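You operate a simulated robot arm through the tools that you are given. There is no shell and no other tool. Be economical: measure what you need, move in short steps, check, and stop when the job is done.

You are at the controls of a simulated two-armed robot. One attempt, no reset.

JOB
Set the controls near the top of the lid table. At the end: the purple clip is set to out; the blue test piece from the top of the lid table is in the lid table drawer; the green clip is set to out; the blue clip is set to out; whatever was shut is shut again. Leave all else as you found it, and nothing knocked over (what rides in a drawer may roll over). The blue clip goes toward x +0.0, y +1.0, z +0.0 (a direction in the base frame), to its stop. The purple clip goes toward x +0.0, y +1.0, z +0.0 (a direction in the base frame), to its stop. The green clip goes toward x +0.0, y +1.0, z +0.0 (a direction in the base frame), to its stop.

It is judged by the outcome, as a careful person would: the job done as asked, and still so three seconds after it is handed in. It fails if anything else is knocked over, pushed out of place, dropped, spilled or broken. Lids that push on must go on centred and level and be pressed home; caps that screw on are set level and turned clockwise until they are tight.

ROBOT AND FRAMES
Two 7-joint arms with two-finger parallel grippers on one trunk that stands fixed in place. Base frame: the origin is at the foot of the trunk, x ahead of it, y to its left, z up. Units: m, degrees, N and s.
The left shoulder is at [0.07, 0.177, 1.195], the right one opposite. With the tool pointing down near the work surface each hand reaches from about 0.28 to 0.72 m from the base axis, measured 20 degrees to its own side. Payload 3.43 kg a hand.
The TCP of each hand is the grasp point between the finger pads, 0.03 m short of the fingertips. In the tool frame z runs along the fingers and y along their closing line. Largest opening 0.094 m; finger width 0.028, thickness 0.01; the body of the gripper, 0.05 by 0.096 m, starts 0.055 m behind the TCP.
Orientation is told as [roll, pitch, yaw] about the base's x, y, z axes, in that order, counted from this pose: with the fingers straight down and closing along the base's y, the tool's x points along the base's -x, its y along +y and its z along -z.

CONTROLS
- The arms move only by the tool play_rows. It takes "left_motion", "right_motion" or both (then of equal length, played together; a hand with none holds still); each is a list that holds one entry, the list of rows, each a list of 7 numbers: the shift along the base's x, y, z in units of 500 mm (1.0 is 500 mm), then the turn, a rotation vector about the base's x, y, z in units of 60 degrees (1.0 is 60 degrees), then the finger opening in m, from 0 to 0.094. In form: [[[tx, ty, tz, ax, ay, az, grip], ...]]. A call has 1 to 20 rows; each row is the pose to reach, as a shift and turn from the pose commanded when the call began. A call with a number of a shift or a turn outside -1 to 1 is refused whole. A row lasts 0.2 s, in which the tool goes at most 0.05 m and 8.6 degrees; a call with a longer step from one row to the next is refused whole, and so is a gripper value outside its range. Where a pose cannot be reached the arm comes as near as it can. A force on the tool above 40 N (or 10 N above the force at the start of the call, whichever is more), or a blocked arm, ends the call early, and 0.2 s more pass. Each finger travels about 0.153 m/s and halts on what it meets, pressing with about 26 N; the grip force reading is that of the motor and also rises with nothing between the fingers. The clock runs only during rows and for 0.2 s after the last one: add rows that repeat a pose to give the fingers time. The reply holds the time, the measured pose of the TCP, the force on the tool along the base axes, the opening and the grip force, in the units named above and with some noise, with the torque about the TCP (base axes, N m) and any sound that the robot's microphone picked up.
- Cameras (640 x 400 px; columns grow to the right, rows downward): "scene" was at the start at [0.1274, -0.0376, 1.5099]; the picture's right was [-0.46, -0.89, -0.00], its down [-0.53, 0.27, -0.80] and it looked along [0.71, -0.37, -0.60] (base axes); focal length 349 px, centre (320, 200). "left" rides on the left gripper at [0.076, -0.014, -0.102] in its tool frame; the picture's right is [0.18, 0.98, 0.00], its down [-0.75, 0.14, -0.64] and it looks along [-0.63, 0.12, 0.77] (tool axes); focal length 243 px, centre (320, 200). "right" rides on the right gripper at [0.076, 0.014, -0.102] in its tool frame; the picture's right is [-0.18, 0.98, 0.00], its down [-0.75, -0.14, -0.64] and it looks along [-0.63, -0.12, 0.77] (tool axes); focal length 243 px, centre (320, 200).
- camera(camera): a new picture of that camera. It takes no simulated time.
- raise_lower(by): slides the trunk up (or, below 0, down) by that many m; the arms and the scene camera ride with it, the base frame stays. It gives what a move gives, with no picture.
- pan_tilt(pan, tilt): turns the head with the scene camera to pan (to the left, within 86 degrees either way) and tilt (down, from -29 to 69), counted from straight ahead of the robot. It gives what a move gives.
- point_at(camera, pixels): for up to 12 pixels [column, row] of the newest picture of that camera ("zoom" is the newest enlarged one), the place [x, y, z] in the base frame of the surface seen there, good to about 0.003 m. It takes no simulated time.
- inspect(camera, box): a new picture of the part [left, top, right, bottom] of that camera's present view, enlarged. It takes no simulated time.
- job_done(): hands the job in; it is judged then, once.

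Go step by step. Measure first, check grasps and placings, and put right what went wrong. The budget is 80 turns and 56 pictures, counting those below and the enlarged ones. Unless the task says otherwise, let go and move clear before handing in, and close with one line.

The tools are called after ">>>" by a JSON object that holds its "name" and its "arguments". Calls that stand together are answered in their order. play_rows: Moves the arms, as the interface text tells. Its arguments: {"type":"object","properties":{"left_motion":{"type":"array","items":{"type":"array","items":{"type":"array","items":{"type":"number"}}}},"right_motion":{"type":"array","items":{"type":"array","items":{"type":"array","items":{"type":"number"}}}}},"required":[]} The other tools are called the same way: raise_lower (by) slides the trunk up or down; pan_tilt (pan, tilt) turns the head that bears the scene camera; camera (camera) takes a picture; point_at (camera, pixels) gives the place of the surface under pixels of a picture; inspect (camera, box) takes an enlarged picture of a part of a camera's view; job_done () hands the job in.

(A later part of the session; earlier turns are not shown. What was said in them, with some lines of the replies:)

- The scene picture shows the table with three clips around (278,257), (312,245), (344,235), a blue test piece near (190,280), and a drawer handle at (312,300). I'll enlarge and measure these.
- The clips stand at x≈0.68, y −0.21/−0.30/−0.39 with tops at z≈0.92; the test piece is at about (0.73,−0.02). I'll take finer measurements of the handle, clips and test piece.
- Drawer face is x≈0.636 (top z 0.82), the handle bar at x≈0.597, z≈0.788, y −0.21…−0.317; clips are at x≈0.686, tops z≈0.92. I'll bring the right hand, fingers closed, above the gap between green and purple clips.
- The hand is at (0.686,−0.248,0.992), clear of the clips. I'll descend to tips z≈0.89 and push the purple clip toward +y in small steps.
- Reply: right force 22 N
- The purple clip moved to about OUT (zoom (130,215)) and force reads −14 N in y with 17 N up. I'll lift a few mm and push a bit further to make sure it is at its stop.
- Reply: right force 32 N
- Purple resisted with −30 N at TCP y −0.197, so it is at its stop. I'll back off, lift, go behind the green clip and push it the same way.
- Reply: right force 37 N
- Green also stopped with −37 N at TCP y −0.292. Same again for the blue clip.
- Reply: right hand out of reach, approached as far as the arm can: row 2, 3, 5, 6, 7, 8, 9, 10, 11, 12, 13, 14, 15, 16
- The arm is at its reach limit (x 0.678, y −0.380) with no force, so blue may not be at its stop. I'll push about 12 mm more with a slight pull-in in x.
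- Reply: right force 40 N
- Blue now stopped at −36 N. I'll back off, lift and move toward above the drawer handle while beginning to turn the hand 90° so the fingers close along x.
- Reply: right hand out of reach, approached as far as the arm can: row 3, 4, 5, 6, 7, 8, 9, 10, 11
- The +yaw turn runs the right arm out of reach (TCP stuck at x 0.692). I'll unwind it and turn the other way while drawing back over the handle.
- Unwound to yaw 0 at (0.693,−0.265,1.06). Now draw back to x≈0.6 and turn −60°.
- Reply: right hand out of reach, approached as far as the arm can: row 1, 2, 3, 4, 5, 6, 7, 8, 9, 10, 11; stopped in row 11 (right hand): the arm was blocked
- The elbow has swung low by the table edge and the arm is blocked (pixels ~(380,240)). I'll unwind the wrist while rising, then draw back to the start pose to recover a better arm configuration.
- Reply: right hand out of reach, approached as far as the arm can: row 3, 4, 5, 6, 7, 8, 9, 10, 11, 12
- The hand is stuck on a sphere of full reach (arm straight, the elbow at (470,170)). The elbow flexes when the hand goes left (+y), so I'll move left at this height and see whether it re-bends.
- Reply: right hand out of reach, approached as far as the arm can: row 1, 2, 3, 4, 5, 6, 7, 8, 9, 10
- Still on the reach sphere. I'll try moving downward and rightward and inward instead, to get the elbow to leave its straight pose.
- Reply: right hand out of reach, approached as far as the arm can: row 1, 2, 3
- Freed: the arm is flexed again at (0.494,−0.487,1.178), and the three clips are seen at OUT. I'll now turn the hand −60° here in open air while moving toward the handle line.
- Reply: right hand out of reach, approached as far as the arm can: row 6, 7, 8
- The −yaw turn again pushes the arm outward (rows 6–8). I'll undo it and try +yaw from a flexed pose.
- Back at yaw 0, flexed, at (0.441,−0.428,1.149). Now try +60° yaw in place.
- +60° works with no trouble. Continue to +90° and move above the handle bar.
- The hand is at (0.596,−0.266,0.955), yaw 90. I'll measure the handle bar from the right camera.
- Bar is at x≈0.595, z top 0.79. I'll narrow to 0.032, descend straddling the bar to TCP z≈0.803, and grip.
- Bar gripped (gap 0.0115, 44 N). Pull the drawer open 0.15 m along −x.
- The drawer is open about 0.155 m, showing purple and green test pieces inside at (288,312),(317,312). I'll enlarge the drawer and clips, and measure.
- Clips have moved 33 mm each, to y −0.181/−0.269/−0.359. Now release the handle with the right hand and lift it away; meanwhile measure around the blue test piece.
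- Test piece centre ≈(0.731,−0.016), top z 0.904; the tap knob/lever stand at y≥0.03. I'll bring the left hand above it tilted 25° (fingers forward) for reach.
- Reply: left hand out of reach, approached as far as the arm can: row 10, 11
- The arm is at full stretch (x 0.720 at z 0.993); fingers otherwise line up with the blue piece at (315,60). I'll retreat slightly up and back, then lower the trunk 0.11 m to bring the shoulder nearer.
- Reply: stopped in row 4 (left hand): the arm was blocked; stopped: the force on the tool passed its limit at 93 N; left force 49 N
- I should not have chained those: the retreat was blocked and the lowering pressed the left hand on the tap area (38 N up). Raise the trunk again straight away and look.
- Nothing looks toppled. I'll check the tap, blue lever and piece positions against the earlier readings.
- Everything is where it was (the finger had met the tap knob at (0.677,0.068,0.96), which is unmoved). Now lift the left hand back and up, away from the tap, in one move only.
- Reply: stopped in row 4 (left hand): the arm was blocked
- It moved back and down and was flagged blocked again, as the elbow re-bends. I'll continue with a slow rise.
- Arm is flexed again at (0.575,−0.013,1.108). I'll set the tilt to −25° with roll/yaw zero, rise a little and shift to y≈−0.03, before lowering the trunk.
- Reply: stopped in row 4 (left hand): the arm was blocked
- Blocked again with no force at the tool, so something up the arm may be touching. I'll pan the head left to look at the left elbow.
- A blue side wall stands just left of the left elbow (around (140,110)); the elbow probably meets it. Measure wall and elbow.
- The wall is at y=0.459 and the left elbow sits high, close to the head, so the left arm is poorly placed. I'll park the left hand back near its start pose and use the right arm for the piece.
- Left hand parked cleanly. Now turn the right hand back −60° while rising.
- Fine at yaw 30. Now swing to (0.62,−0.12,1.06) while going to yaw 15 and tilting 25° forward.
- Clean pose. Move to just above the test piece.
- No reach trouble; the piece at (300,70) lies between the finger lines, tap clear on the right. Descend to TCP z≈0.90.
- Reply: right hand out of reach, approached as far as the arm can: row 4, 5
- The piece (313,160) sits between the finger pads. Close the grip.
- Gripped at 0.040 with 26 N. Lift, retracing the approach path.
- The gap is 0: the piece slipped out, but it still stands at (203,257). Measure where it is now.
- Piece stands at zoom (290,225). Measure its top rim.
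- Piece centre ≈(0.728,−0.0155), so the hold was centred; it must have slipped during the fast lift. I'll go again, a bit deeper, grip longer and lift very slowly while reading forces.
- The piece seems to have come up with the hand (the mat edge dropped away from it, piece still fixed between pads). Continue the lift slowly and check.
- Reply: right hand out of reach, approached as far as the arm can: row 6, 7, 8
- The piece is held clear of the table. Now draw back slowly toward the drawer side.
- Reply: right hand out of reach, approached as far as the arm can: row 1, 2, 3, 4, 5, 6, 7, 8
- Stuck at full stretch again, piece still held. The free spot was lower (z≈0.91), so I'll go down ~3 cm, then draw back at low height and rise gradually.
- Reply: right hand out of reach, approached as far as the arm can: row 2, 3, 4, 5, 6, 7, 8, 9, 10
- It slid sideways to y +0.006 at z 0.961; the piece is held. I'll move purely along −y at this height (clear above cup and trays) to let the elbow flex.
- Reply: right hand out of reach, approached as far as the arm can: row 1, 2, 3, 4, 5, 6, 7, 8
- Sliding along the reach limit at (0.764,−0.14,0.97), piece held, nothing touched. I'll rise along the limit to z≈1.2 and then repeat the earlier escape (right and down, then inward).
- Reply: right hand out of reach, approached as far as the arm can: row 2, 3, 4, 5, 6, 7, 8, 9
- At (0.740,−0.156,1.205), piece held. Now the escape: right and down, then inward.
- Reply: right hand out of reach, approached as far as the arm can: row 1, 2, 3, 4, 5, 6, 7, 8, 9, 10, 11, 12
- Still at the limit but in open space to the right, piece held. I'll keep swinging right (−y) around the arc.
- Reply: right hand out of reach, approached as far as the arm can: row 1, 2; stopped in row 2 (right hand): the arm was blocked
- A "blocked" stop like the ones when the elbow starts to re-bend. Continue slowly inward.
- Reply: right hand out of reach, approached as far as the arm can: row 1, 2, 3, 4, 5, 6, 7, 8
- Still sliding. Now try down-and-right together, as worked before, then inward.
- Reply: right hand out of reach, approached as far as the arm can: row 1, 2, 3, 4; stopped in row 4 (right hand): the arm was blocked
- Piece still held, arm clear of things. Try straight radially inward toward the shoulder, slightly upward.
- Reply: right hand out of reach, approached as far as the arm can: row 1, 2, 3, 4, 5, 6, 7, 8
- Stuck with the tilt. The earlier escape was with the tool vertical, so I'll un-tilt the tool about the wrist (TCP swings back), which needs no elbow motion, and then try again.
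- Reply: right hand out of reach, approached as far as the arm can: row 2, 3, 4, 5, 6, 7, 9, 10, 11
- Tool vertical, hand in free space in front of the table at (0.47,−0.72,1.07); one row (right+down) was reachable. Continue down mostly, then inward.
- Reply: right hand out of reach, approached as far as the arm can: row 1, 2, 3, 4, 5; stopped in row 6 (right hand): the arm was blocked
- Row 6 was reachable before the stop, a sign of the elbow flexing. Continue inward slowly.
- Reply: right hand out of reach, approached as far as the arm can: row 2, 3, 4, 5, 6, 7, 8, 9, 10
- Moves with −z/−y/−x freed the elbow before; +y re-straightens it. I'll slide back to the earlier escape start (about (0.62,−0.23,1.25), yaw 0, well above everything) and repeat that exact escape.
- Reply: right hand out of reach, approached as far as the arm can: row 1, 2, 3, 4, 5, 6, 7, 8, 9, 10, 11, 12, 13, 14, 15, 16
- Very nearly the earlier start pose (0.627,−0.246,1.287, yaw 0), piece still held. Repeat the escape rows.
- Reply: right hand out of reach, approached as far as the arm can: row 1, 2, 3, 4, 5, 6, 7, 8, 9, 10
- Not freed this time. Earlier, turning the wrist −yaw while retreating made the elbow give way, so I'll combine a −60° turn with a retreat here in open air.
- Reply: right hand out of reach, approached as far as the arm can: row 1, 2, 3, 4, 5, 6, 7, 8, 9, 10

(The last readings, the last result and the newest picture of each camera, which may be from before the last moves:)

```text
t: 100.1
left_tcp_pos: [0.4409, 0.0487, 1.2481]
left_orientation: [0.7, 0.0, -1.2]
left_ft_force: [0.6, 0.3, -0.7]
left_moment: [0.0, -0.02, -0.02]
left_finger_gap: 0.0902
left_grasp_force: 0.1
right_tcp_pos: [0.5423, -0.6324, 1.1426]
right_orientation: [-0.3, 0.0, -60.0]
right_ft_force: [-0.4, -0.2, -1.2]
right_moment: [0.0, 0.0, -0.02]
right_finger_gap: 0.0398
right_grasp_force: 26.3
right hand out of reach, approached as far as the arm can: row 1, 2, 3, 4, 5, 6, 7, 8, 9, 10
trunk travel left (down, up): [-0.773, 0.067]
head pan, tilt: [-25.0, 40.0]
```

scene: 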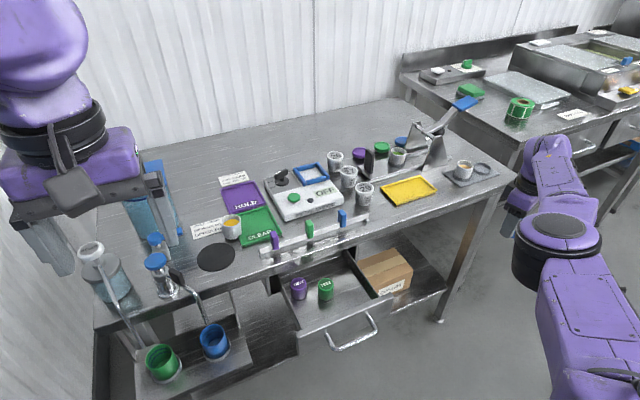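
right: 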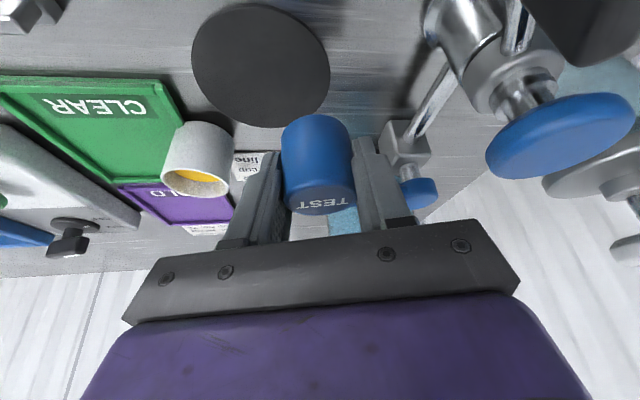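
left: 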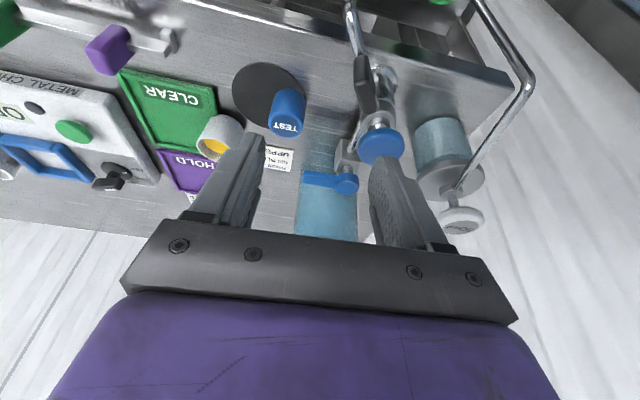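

The trap may be that the elbow sits slightly past straight. I'll push the target outward (fully straightening), sweep left while outside, then come inward with a leftward sweep, so it bends the right way.

>>> {"name": "play_rows", "arguments": {"right_motion": [[[0.06, -0.055, 0.02, 0, 0, 0, 0], [0.12, -0.11, 0.04, 0, 0, 0, 0], [0.18, -0.165, 0.06, 0, 0, 0, 0], [0.24, -0.22, 0.08, 0, 0, 0, 0], [0.29, -0.16, 0.08, 0, 0, 0, 0], [0.34, -0.1, 0.08, 0, 0, 0, 0], [0.39, -0.04, 0.08, 0, 0, 0, 0], [0.42, 0.03, 0.08, 0, 0, 0, 0], [0.38, 0.09, 0.08, 0, 0, 0, 0], [0.32, 0.14, 0.08, 0, 0, 0, 0], [0.26, 0.19, 0.08, 0, 0, 0, 0], [0.2, 0.24, 0.08, 0, 0, 0, 0], [0.14, 0.29, 0.08, 0, 0, 0, 0], [0.08, 0.34, 0.08, 0, 0, 0, 0], [0.02, 0.38, 0.08, 0, 0, 0, 0], [-0.04, 0.4, 0.08, 0, 0, 0, 0]]]}}

```text
t: 100.6
left_tcp_pos: [0.4414, 0.0508, 1.2475]
left_orientation: [0.6, 0.1, -1.1]
left_ft_force: [-0.1, 0.0, 0.2]
left_moment: [-0.01, -0.01, 0.01]
left_finger_gap: 0.0899
left_grasp_force: 0.0
right_tcp_pos: [0.5472, -0.63, 1.1459]
right_orientation: [-0.4, -0.4, -59.9]
right_ft_force: [-0.2, 0.0, -0.8]
right_moment: [-0.05, 0.01, 0.01]
right_finger_gap: 0.0399
right_grasp_force: 26.1
right hand out of reach, approached as far as the arm can: row 1, 2
trunk travel left (down, up): [-0.773, 0.067]
head pan, tilt: [-25.0, 40.0]
stopped in row 2 (right hand): the arm was blocked; the commanded pose is now the measured one
```

Stopped at once with a joint jump. From this reset pose, try moving inward with small steps to the left and down.

>>> {"name": "play_rows", "arguments": {"right_motion": [[[-0.02, 0.02, -0.01, 0, 0, 0, 0], [-0.04, 0.04, -0.02, 0, 0, 0, 0], [-0.06, 0.06, -0.04, 0, 0, 0, 0], [-0.08, 0.08, -0.06, 0, 0, 0, 0], [-0.1, 0.1, -0.08, 0, 0, 0, 0], [-0.13, 0.13, -0.1, 0, 0, 0, 0], [-0.16, 0.16, -0.12, 0, 0, 0, 0], [-0.19, 0.19, -0.14, 0, 0, 0, 0], [-0.22, 0.22, -0.16, 0, 0, 0, 0]]]}}

```text
t: 102.6
left_tcp_pos: [0.4412, 0.0488, 1.2489]
left_orientation: [0.7, 0.0, -1.0]
left_ft_force: [0.0, -0.1, -0.9]
left_moment: [0.01, -0.03, -0.01]
left_finger_gap: 0.0901
left_grasp_force: 0.2
right_tcp_pos: [0.5556, -0.6247, 1.1169]
right_orientation: [-0.2, -0.1, -59.9]
right_ft_force: [0.3, -0.2, -0.3]
right_moment: [-0.01, 0.03, 0.0]
right_finger_gap: 0.0397
right_grasp_force: 26.3
right hand out of reach, approached as far as the arm can: row 1, 2, 3, 4, 5, 6, 7, 8, 9
trunk travel left (down, up): [-0.773, 0.067]
head pan, tilt: [-25.0, 40.0]
```

Still at the limit, piece held. New plan: the drawer can be reached with this stretched arm if the tool comes in nearly level from the right, so I'll tilt the tool to point left (+y), swinging about the wrist in open space.

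>>> {"name": "play_rows", "arguments": {"right_motion": [[[-0.012, 0.043, 0.005, 0.11, 0.046, -0.025, 0], [-0.024, 0.087, 0.02, 0.22, 0.091, -0.05, 0], [-0.035, 0.13, 0.04, 0.329, 0.137, -0.074, 0], [-0.047, 0.173, 0.065, 0.439, 0.183, -0.099, 0], [-0.059, 0.217, 0.095, 0.549, 0.228, -0.124, 0], [-0.071, 0.26, 0.13, 0.659, 0.274, -0.149, 0], [-0.083, 0.303, 0.17, 0.769, 0.32, -0.173, 0], [-0.094, 0.347, 0.21, 0.878, 0.365, -0.198, 0], [-0.106, 0.39, 0.252, 0.988, 0.411, -0.223, 0], [-0.106, 0.39, 0.252, 0.988, 0.411, -0.223, 0]]]}}

>>> {"name": "camera", "arguments": {"camera": "scene"}}

```text
t: 104.8
left_tcp_pos: [0.4434, 0.0489, 1.2474]
left_orientation: [0.7, 0.1, -1.1]
left_ft_force: [0.4, 0.0, -0.8]
left_moment: [-0.01, 0.01, 0.0]
left_finger_gap: 0.0899
left_grasp_force: 0.0
right_tcp_pos: [0.4706, -0.4321, 1.2338]
right_orientation: [-0.3, 63.9, -75.1]
right_ft_force: [0.6, 0.1, -0.3]
right_moment: [-0.01, 0.01, 0.01]
right_finger_gap: 0.0398
right_grasp_force: 25.6
right hand out of reach, approached as far as the arm can: row 2, 3, 4, 5, 6, 7, 8, 9, 10
trunk travel left (down, up): [-0.773, 0.067]
head pan, tilt: [-25.0, 40.0]
```

```text
11 pictures are left
```

scene: 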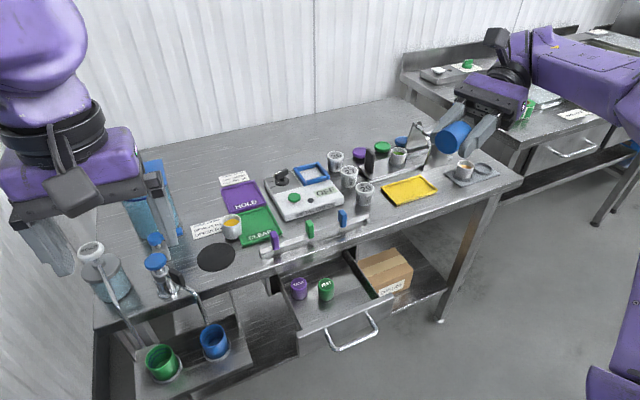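

The posture changed: the elbow is now off to the right (forearm enters from (600,80)), i.e. bent again, with the piece held at (453,137). I'll turn the tool back toward vertical/yaw 0 here while lowering a little.

>>> {"name": "play_rows", "arguments": {"right_motion": [[[0, 0.0, -0.02, -0.059, -0.077, 0.094, 0], [0, 0.0, -0.04, -0.118, -0.154, 0.189, 0], [0, 0, -0.06, -0.177, -0.231, 0.283, 0], [0, 0, -0.08, -0.236, -0.308, 0.378, 0], [0, 0, -0.1, -0.295, -0.385, 0.472, 0], [0, 0, -0.12, -0.354, -0.462, 0.566, 0], [0, 0, -0.14, -0.413, -0.539, 0.661, 0], [0, 0, -0.16, -0.472, -0.616, 0.755, 0], [0, 0, -0.18, -0.531, -0.693, 0.85, 0], [0, 0, -0.2, -0.59, -0.77, 0.944, 0], [0, 0, -0.2, -0.59, -0.77, 0.944, 0]]]}}

```text
t: 107.2
left_tcp_pos: [0.4418, 0.0493, 1.2472]
left_orientation: [0.6, 0.0, -1.1]
left_ft_force: [0.5, 0.3, 1.1]
left_moment: [-0.01, 0.01, -0.01]
left_finger_gap: 0.09
left_grasp_force: 0.1
right_tcp_pos: [0.4759, -0.4348, 1.1336]
right_orientation: [5.3, 8.3, -9.3]
right_ft_force: [0.3, 1.4, -0.5]
right_moment: [0.0, -0.03, 0.02]
right_finger_gap: 0.0398
right_grasp_force: 26.2
trunk travel left (down, up): [-0.773, 0.067]
head pan, tilt: [-25.0, 40.0]
```

Freed: (0.476,−0.435,1.134), all rows reachable, piece held. Now go above the drawer's empty spot (0.548,−0.21) with the tool at pitch −25°, which sets the piece upright.

>>> {"name": "play_rows", "arguments": {"right_motion": [[[0.016, 0.05, -0.03, -0.01, -0.062, 0.017, 0], [0.032, 0.1, -0.07, -0.02, -0.123, 0.034, 0], [0.048, 0.15, -0.11, -0.029, -0.185, 0.052, 0], [0.064, 0.2, -0.15, -0.039, -0.247, 0.069, 0], [0.08, 0.25, -0.19, -0.049, -0.308, 0.086, 0], [0.096, 0.3, -0.23, -0.059, -0.37, 0.103, 0], [0.112, 0.35, -0.28, -0.068, -0.432, 0.121, 0], [0.128, 0.4, -0.32, -0.078, -0.493, 0.138, 0], [0.144, 0.45, -0.367, -0.088, -0.555, 0.155, 0], [0.144, 0.45, -0.367, -0.088, -0.555, 0.155, 0]]]}}

>>> {"name": "camera", "arguments": {"camera": "right"}}

>>> {"name": "inspect", "arguments": {"camera": "scene", "box": [200, 180, 440, 360]}}

```text
t: 109.4
left_tcp_pos: [0.4403, 0.0489, 1.2482]
left_orientation: [0.8, 0.0, -1.2]
left_ft_force: [0.4, -0.5, 0.6]
left_moment: [0.01, -0.02, -0.02]
left_finger_gap: 0.09
left_grasp_force: 0.2
right_tcp_pos: [0.5663, -0.1806, 0.9732]
right_orientation: [0.5, -23.9, 2.2]
right_ft_force: [0.1, -0.2, -0.4]
right_moment: [0.03, 0.0, 0.01]
right_finger_gap: 0.0393
right_grasp_force: 25.5
right hand out of reach, approached as far as the arm can: row 2, 3, 6, 7, 8, 9, 10
trunk travel left (down, up): [-0.773, 0.067]
head pan, tilt: [-25.0, 40.0]
```

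```text
10 pictures are left
```

right: 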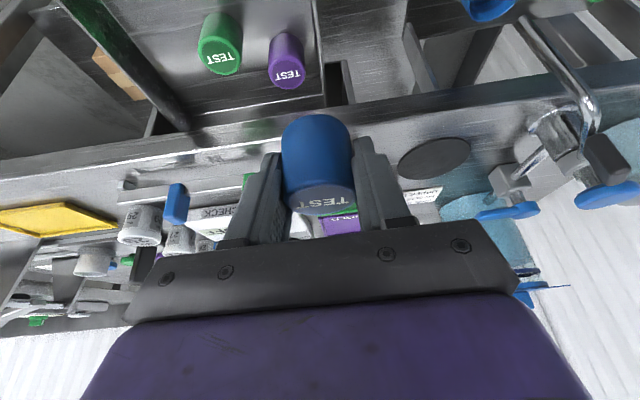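

```text
2.22 times, centred on (320, 270) of scene
```

zoom: 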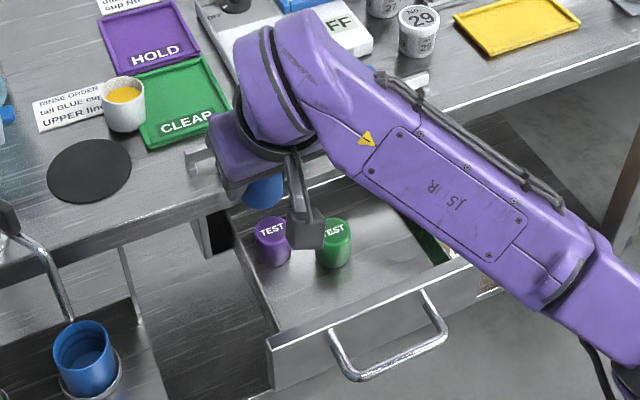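

Piece upright and above the table front at (0.566,−0.181,0.973). Shift to (0.548,−0.21) while lowering to z≈0.87, then check.

>>> {"name": "play_rows", "arguments": {"right_motion": [[[-0.01, -0.02, -0.02, 0, 0, 0, 0], [-0.02, -0.04, -0.05, 0, 0, 0, 0], [-0.03, -0.055, -0.09, 0, 0, 0, 0], [-0.036, -0.06, -0.13, 0, 0, 0, 0], [-0.036, -0.06, -0.17, 0, 0, 0, 0], [-0.036, -0.06, -0.2, 0, 0, 0, 0], [-0.036, -0.06, -0.2, 0, 0, 0, 0]]]}}

>>> {"name": "camera", "arguments": {"camera": "right"}}

>>> {"name": "point_at", "arguments": {"camera": "right", "pixels": [[320, 60], [350, 100], [300, 60], [240, 60]]}}

```text
t: 111.0
left_tcp_pos: [0.4404, 0.0501, 1.2472]
left_orientation: [0.7, 0.0, -1.1]
left_ft_force: [-0.3, 0.3, 0.1]
left_moment: [0.01, 0.0, 0.0]
left_finger_gap: 0.09
left_grasp_force: 0.0
right_tcp_pos: [0.59, -0.1931, 0.9067]
right_orientation: [-0.3, -22.3, 4.3]
right_ft_force: [-0.3, -1.3, -0.8]
right_moment: [0.02, 0.0, -0.01]
right_finger_gap: 0.0397
right_grasp_force: 26.1
right hand out of reach, approached as far as the arm can: row 1, 2, 3, 4, 5, 6, 7
trunk travel left (down, up): [-0.773, 0.067]
head pan, tilt: [-25.0, 40.0]
```

```text
8 pictures are left
```

right: 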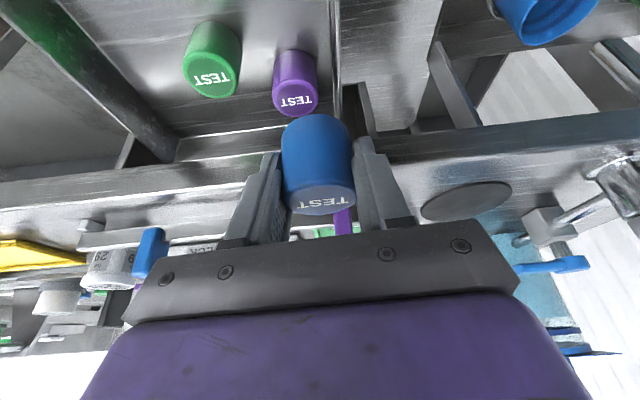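

```text
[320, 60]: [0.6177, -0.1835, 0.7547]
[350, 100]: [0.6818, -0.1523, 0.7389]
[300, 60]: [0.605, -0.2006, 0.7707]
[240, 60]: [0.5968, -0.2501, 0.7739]
```

Lowering at yaw≈0 meets a joint limit (x pushed to 0.59), while yaw 60–90 worked over the drawer before. I'll rise a little, turn to yaw +60 with tool vertical, moving over the drawer.

>>> {"name": "play_rows", "arguments": {"right_motion": [[[-0.01, -0.01, 0.04, 0, 0, 0, 0], [-0.02, -0.02, 0.09, -0.02, 0.033, 0.092, 0], [-0.03, -0.03, 0.14, -0.041, 0.066, 0.184, 0], [-0.04, -0.04, 0.18, -0.062, 0.098, 0.277, 0], [-0.05, -0.05, 0.2, -0.082, 0.131, 0.369, 0], [-0.06, -0.06, 0.2, -0.103, 0.164, 0.461, 0], [-0.07, -0.07, 0.2, -0.123, 0.197, 0.553, 0], [-0.08, -0.08, 0.2, -0.144, 0.23, 0.645, 0], [-0.09, -0.09, 0.2, -0.164, 0.262, 0.738, 0], [-0.1, -0.094, 0.19, -0.185, 0.295, 0.83, 0], [-0.1, -0.094, 0.18, -0.205, 0.328, 0.922, 0], [-0.1, -0.094, 0.18, -0.205, 0.328, 0.922, 0]]]}}

```text
t: 113.6
left_tcp_pos: [0.4412, 0.0492, 1.2486]
left_orientation: [0.7, 0.0, -1.1]
left_ft_force: [-0.8, 0.5, -0.2]
left_moment: [0.02, 0.0, -0.01]
left_finger_gap: 0.0903
left_grasp_force: 0.1
right_tcp_pos: [0.5401, -0.2435, 0.9922]
right_orientation: [-0.1, 0.0, 60.3]
right_ft_force: [-0.5, 0.5, -1.0]
right_moment: [-0.01, 0.02, 0.02]
right_finger_gap: 0.0395
right_grasp_force: 25.8
trunk travel left (down, up): [-0.773, 0.067]
head pan, tilt: [-25.0, 40.0]
```

Reachable now: (0.540,−0.244,0.992), yaw 60, piece held. Descend into the drawer at (0.535,−0.215) to TCP z≈0.803, open gently to 0.052 and lift.

>>> {"name": "play_rows", "arguments": {"right_motion": [[[-0.003, 0.02, -0.03, 0, 0, 0, 0], [-0.006, 0.04, -0.09, 0, 0, 0, 0], [-0.01, 0.057, -0.15, 0, 0, 0, 0], [-0.01, 0.057, -0.21, 0, 0, 0, 0], [-0.01, 0.057, -0.27, 0, 0, 0, 0], [-0.01, 0.057, -0.32, 0, 0, 0, 0], [-0.01, 0.057, -0.355, 0, 0, 0, 0], [-0.01, 0.057, -0.376, 0, 0, 0, 0], [-0.01, 0.057, -0.378, 0, 0, 0, 0], [-0.01, 0.057, -0.378, 0, 0, 0, 0.043], [-0.01, 0.057, -0.378, 0, 0, 0, 0.052], [-0.01, 0.057, -0.378, 0, 0, 0, 0.052], [-0.01, 0.057, -0.34, 0, 0, 0, 0.052], [-0.01, 0.057, -0.28, 0, 0, 0, 0.052], [-0.01, 0.057, -0.2, 0, 0, 0, 0.052], [-0.01, 0.057, -0.12, 0, 0, 0, 0.052]]]}}

>>> {"name": "camera", "arguments": {"camera": "scene"}}

```text
t: 115.3
left_tcp_pos: [0.4392, 0.0507, 1.2505]
left_orientation: [0.7, 0.0, -1.0]
left_ft_force: [0.0, 0.0, 0.2]
left_moment: [0.03, -0.01, 0.03]
left_finger_gap: 0.0899
left_grasp_force: 0.0
right_tcp_pos: [0.5396, -0.2169, 0.8237]
right_orientation: [-0.9, -0.7, 59.9]
right_ft_force: [-0.7, -3.4, 15.0]
right_moment: [0.08, 0.59, 0.16]
right_finger_gap: 0.0396
right_grasp_force: 25.8
trunk travel left (down, up): [-0.773, 0.067]
head pan, tilt: [-25.0, 40.0]
stopped in row 8 (right hand): the force on the tool passed its limit at 49 N (the readings are from after the stop); the commanded pose is now the measured one
```

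```text
7 pictures are left
```

scene: 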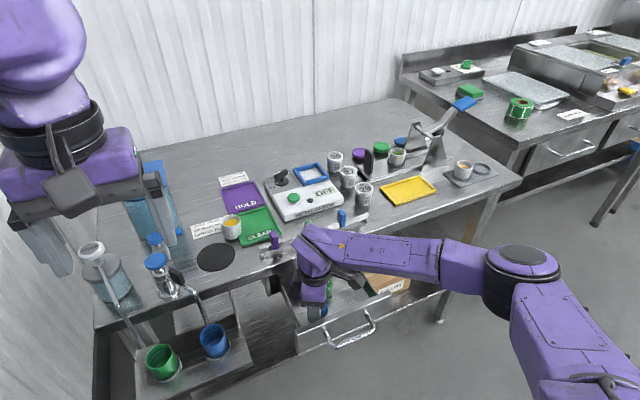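

Contact at TCP z 0.824 (15 N up now), earlier than expected. Look with the right camera before releasing.

>>> {"name": "camera", "arguments": {"camera": "right"}}

>>> {"name": "inspect", "arguments": {"camera": "scene", "box": [250, 220, 410, 360]}}

```text
6 pictures are left
```

right: 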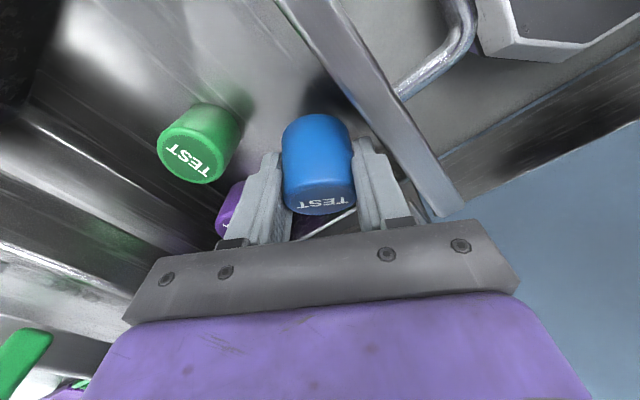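

```text
2.86 times, centred on (330, 290) of scene
```

zoom: 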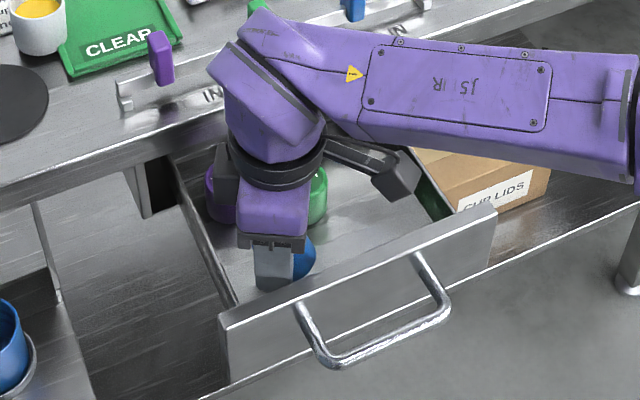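

The +x finger tip is coming down on the purple piece's edge (picture (230,205)). I'll rise 3 cm, shift to y≈−0.32 where the drawer floor is free, then lower, release and lift.

>>> {"name": "play_rows", "arguments": {"right_motion": [[[-0.004, 0, 0.035, 0, 0, 0, 0], [-0.008, 0, 0.065, 0, 0, 0, 0], [-0.01, -0.055, 0.065, 0, 0, 0, 0], [-0.01, -0.11, 0.065, 0, 0, 0, 0], [-0.01, -0.165, 0.065, 0, 0, 0, 0], [-0.01, -0.208, 0.065, 0, 0, 0, 0], [-0.01, -0.208, 0.03, 0, 0, 0, 0], [-0.01, -0.208, 0.0, 0, 0, 0, 0], [-0.01, -0.208, -0.022, 0, 0, 0, 0], [-0.01, -0.208, -0.036, 0, 0, 0, 0], [-0.01, -0.208, -0.036, 0, 0, 0, 0.042], [-0.01, -0.208, -0.036, 0, 0, 0, 0.05], [-0.01, -0.208, -0.036, 0, 0, 0, 0.054], [-0.01, -0.208, -0.02, 0, 0, 0, 0.054], [-0.01, -0.208, 0.02, 0, 0, 0, 0.054], [-0.01, -0.208, 0.08, 0, 0, 0, 0.054], [-0.01, -0.208, 0.16, 0, 0, 0, 0.04], [-0.01, -0.208, 0.25, 0, 0, 0, 0.0]]]}}

>>> {"name": "camera", "arguments": {"camera": "right"}}

```text
t: 117.2
left_tcp_pos: [0.4393, 0.0511, 1.2487]
left_orientation: [0.7, -0.1, -1.1]
left_ft_force: [0.0, -0.3, -1.0]
left_moment: [-0.02, 0.03, -0.02]
left_finger_gap: 0.0901
left_grasp_force: 0.1
right_tcp_pos: [0.5406, -0.3204, 0.8239]
right_orientation: [-1.5, -1.3, 59.9]
right_ft_force: [-0.1, -1.5, 18.3]
right_moment: [0.08, 0.68, 0.04]
right_finger_gap: 0.0393
right_grasp_force: 26.0
trunk travel left (down, up): [-0.773, 0.067]
head pan, tilt: [-25.0, 40.0]
stopped in row 9 (right hand): the force on the tool passed its limit at 48 N (the readings are from after the stop); the commanded pose is now the measured one
```

```text
4 pictures are left
```

right: 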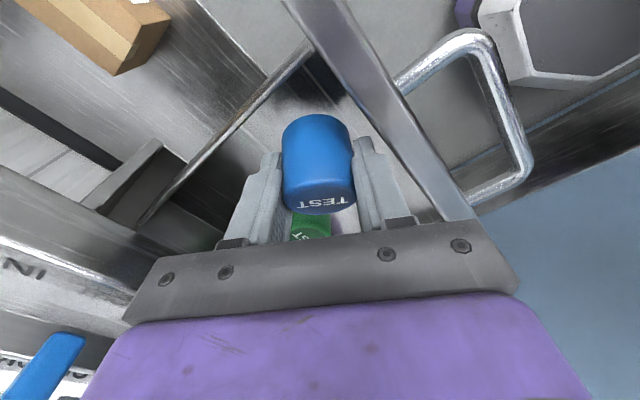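

Contact point computes to x≈0.503 (My/Fz), i.e. the front-side finger on the drawer's front lip. I'll rise 2 cm, shift +x 22 mm, then lower, release and lift.

>>> {"name": "play_rows", "arguments": {"right_motion": [[[0, 0, 0.025, 0, 0, 0, 0], [0.01, 0, 0.045, 0, 0, 0, 0], [0.03, -0.005, 0.045, 0, 0, 0, 0], [0.046, -0.01, 0.045, 0, 0, 0, 0], [0.046, -0.01, 0.02, 0, 0, 0, 0], [0.046, -0.01, 0.0, 0, 0, 0, 0], [0.046, -0.01, -0.02, 0, 0, 0, 0], [0.046, -0.01, -0.036, 0, 0, 0, 0], [0.046, -0.01, -0.036, 0, 0, 0, 0.042], [0.046, -0.01, -0.036, 0, 0, 0, 0.05], [0.046, -0.01, -0.036, 0, 0, 0, 0.05], [0.046, -0.01, -0.02, 0, 0, 0, 0.05], [0.046, -0.01, 0.02, 0, 0, 0, 0.05], [0.046, -0.01, 0.08, 0, 0, 0, 0.05], [0.03, -0.01, 0.16, 0, 0, 0, 0.04], [0.0, -0.01, 0.25, 0, 0, 0, 0.0]]]}}

>>> {"name": "camera", "arguments": {"camera": "right"}}

```text
t: 120.6
left_tcp_pos: [0.4388, 0.0501, 1.2483]
left_orientation: [0.8, -0.1, -1.1]
left_ft_force: [-0.8, -0.1, 0.7]
left_moment: [0.0, -0.02, -0.02]
left_finger_gap: 0.0898
left_grasp_force: 0.0
right_tcp_pos: [0.5405, -0.3266, 0.9449]
right_orientation: [-1.2, -1.0, 59.9]
right_ft_force: [-0.4, 0.8, 0.6]
right_moment: [-0.02, -0.01, 0.03]
right_finger_gap: 0.0
right_grasp_force: 25.8
trunk travel left (down, up): [-0.773, 0.067]
head pan, tilt: [-25.0, 40.0]
```

```text
3 pictures are left
```

right: 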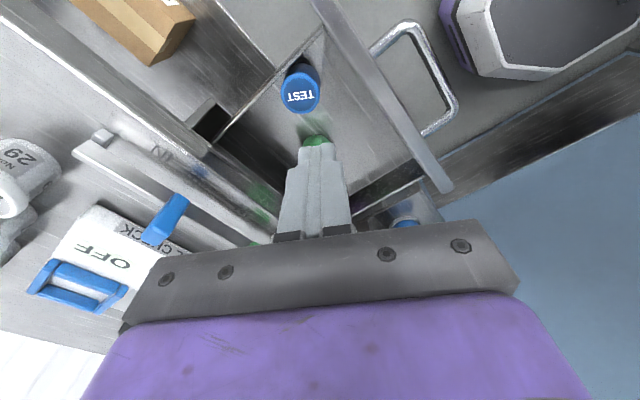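

The blue piece stands in the drawer at (300,90), hand clear with fingers closed. Next bring the hand in front of the handle bar, low, ready to push the drawer shut.

>>> {"name": "play_rows", "arguments": {"right_motion": [[[-0.08, 0.03, 0.01, 0, 0, 0, 0], [-0.16, 0.06, 0.01, 0, 0, 0, 0], [-0.24, 0.09, 0.01, 0, 0, 0, 0], [-0.32, 0.123, 0.01, 0, 0, 0, 0], [-0.32, 0.123, -0.06, 0, 0, 0, 0], [-0.32, 0.123, -0.14, 0, 0, 0, 0], [-0.32, 0.123, -0.22, 0, 0, 0, 0], [-0.32, 0.123, -0.296, 0, 0, 0, 0], [-0.32, 0.123, -0.296, 0, 0, 0, 0]]]}}

```text
t: 122.6
left_tcp_pos: [0.4404, 0.0503, 1.2485]
left_orientation: [0.7, 0.0, -1.1]
left_ft_force: [-0.7, 0.1, 0.0]
left_moment: [0.03, -0.01, 0.01]
left_finger_gap: 0.0896
left_grasp_force: 0.1
right_tcp_pos: [0.3804, -0.2665, 0.7977]
right_orientation: [-1.1, -1.1, 59.9]
right_ft_force: [0.5, 0.5, -0.6]
right_moment: [0.03, -0.01, 0.03]
right_finger_gap: 0.0
right_grasp_force: 25.8
trunk travel left (down, up): [-0.773, 0.067]
head pan, tilt: [-25.0, 40.0]
```

In place at (0.380,−0.267,0.798). Push the bar along +x gently to nearly shut.

>>> {"name": "play_rows", "arguments": {"right_motion": [[[0.03, 0, 0, 0, 0, 0, 0], [0.06, 0, 0, 0, 0, 0, 0], [0.085, 0, 0, 0, 0, 0, 0], [0.11, 0, 0, 0, 0, 0, 0], [0.135, 0, 0, 0, 0, 0, 0], [0.16, 0, 0, 0, 0, 0, 0], [0.185, 0, 0, 0, 0, 0, 0], [0.21, 0, 0, 0, 0, 0, 0], [0.235, 0, 0, 0, 0, 0, 0], [0.26, 0, 0, 0, 0, 0, 0], [0.285, 0, 0, 0, 0, 0, 0], [0.31, 0, 0, 0, 0, 0, 0], [0.33, 0, 0, 0, 0, 0, 0], [0.35, 0, 0, 0, 0, 0, 0], [0.365, 0, 0, 0, 0, 0, 0], [0.378, 0, 0, 0, 0, 0, 0], [0.388, 0, 0, 0, 0, 0, 0], [0.388, 0, 0, 0, 0, 0, 0]]]}}

>>> {"name": "camera", "arguments": {"camera": "scene"}}

>>> {"name": "point_at", "arguments": {"camera": "scene", "pixels": [[320, 320], [300, 320], [335, 310], [280, 320], [325, 312], [270, 312]]}}

```text
t: 126.4
left_tcp_pos: [0.4411, 0.0497, 1.2492]
left_orientation: [0.7, 0.0, -1.1]
left_ft_force: [0.0, -0.2, -0.8]
left_moment: [0.0, 0.0, -0.01]
left_finger_gap: 0.0903
left_grasp_force: 0.1
right_tcp_pos: [0.5751, -0.2647, 0.7975]
right_orientation: [-1.2, -1.0, 60.0]
right_ft_force: [0.2, 0.2, 0.1]
right_moment: [0.03, -0.01, 0.02]
right_finger_gap: 0.0001
right_grasp_force: 26.3
trunk travel left (down, up): [-0.773, 0.067]
head pan, tilt: [-25.0, 40.0]
```

```text
2 pictures are left
```

scene: 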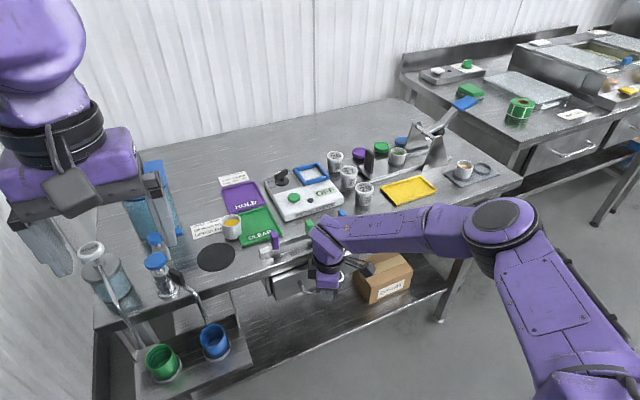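

```text
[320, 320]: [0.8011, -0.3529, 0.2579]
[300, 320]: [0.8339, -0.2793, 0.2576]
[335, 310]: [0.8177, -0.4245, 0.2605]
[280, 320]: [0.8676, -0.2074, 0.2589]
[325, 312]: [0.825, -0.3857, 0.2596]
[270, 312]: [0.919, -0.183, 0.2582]
```

The drawer looks shut or nearly so, with no force yet. Push a few mm further until it resists, then back away.

>>> {"name": "play_rows", "arguments": {"right_motion": [[[0.006, 0, 0, 0, 0, 0, 0], [0.012, 0, 0, 0, 0, 0, 0], [0.018, 0, 0, 0, 0, 0, 0], [0.022, 0, 0, 0, 0, 0, 0], [0.022, 0, 0, 0, 0, 0, 0]]]}}

```text
t: 127.4
left_tcp_pos: [0.4339, 0.0512, 1.2507]
left_orientation: [0.8, -0.3, -1.0]
left_ft_force: [0.4, 0.7, 0.5]
left_moment: [0.01, 0.02, -0.04]
left_finger_gap: 0.09
left_grasp_force: 0.2
right_tcp_pos: [0.5761, -0.2635, 0.7973]
right_orientation: [-0.6, -0.5, 59.6]
right_ft_force: [-28.2, -10.6, 20.5]
right_moment: [0.01, 0.05, 0.02]
right_finger_gap: 0.0
right_grasp_force: 26.0
trunk travel left (down, up): [-0.773, 0.067]
head pan, tilt: [-25.0, 40.0]
stopped in row 4 (right hand): the force on the tool passed its limit at 43 N (the readings are from after the stop); the commanded pose is now the measured one
```

Firm stop at x 0.576 (43 N), so the drawer is shut. Back the hand away from the handle, then up and clear to the right.

>>> {"name": "play_rows", "arguments": {"right_motion": [[[-0.03, 0, 0, 0, 0, 0, 0], [-0.09, 0, 0, 0, 0, 0, 0], [-0.16, 0, 0, 0, 0, 0, 0], [-0.24, 0, 0.02, 0, 0, 0, 0], [-0.28, -0.02, 0.09, 0, 0, 0, 0], [-0.28, -0.05, 0.18, 0, 0, 0, 0], [-0.28, -0.1, 0.26, 0, 0, 0, 0], [-0.28, -0.16, 0.33, 0, 0, 0, 0], [-0.28, -0.22, 0.4, 0, 0, 0, 0], [-0.28, -0.28, 0.46, 0, 0, 0, 0], [-0.28, -0.34, 0.5, 0, 0, 0, 0]]]}}

>>> {"name": "camera", "arguments": {"camera": "scene"}}

>>> {"name": "point_at", "arguments": {"camera": "scene", "pixels": [[275, 240], [309, 227], [342, 215], [275, 285], [290, 300], [350, 275]]}}

```text
t: 129.8
left_tcp_pos: [0.4411, 0.0502, 1.2482]
left_orientation: [0.8, 0.0, -1.0]
left_ft_force: [-0.2, 0.8, 0.6]
left_moment: [0.01, 0.02, 0.02]
left_finger_gap: 0.0899
left_grasp_force: 0.1
right_tcp_pos: [0.4424, -0.4377, 1.0418]
right_orientation: [-0.5, -0.7, 59.9]
right_ft_force: [-0.5, -0.7, 0.2]
right_moment: [-0.03, -0.02, -0.02]
right_finger_gap: 0.0
right_grasp_force: 26.5
trunk travel left (down, up): [-0.773, 0.067]
head pan, tilt: [-25.0, 40.0]
```

```text
1 pictures are left
```

scene: 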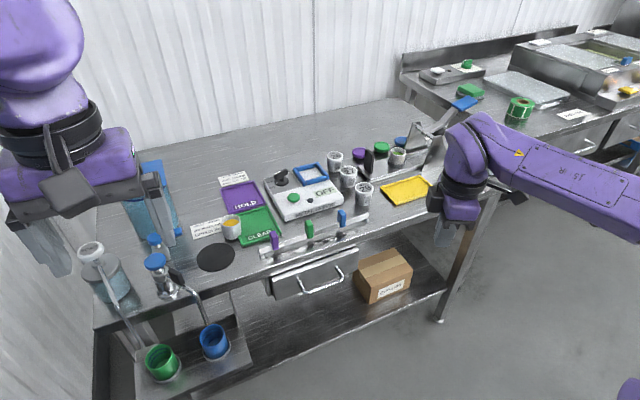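

```text
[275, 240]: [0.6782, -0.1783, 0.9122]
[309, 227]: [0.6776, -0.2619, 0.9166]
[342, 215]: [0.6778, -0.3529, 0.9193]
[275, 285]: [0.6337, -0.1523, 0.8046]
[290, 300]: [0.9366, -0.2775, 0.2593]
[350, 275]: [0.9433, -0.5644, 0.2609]
```

The drawer face is back at x≈0.634 (shut), the clips read y −0.178, −0.262 and −0.353 (all out), and both hands are clear. I'll hand in now.

>>> {"name": "job_done", "arguments": {}}

```text
The job is handed in.
```

The purple, green and blue clips are set to out at their stops, the blue test piece is in the lid table drawer, and the drawer is shut again. Along the way the left hand pressed on the tap knob at up to 93 N; a check right after found nothing moved.
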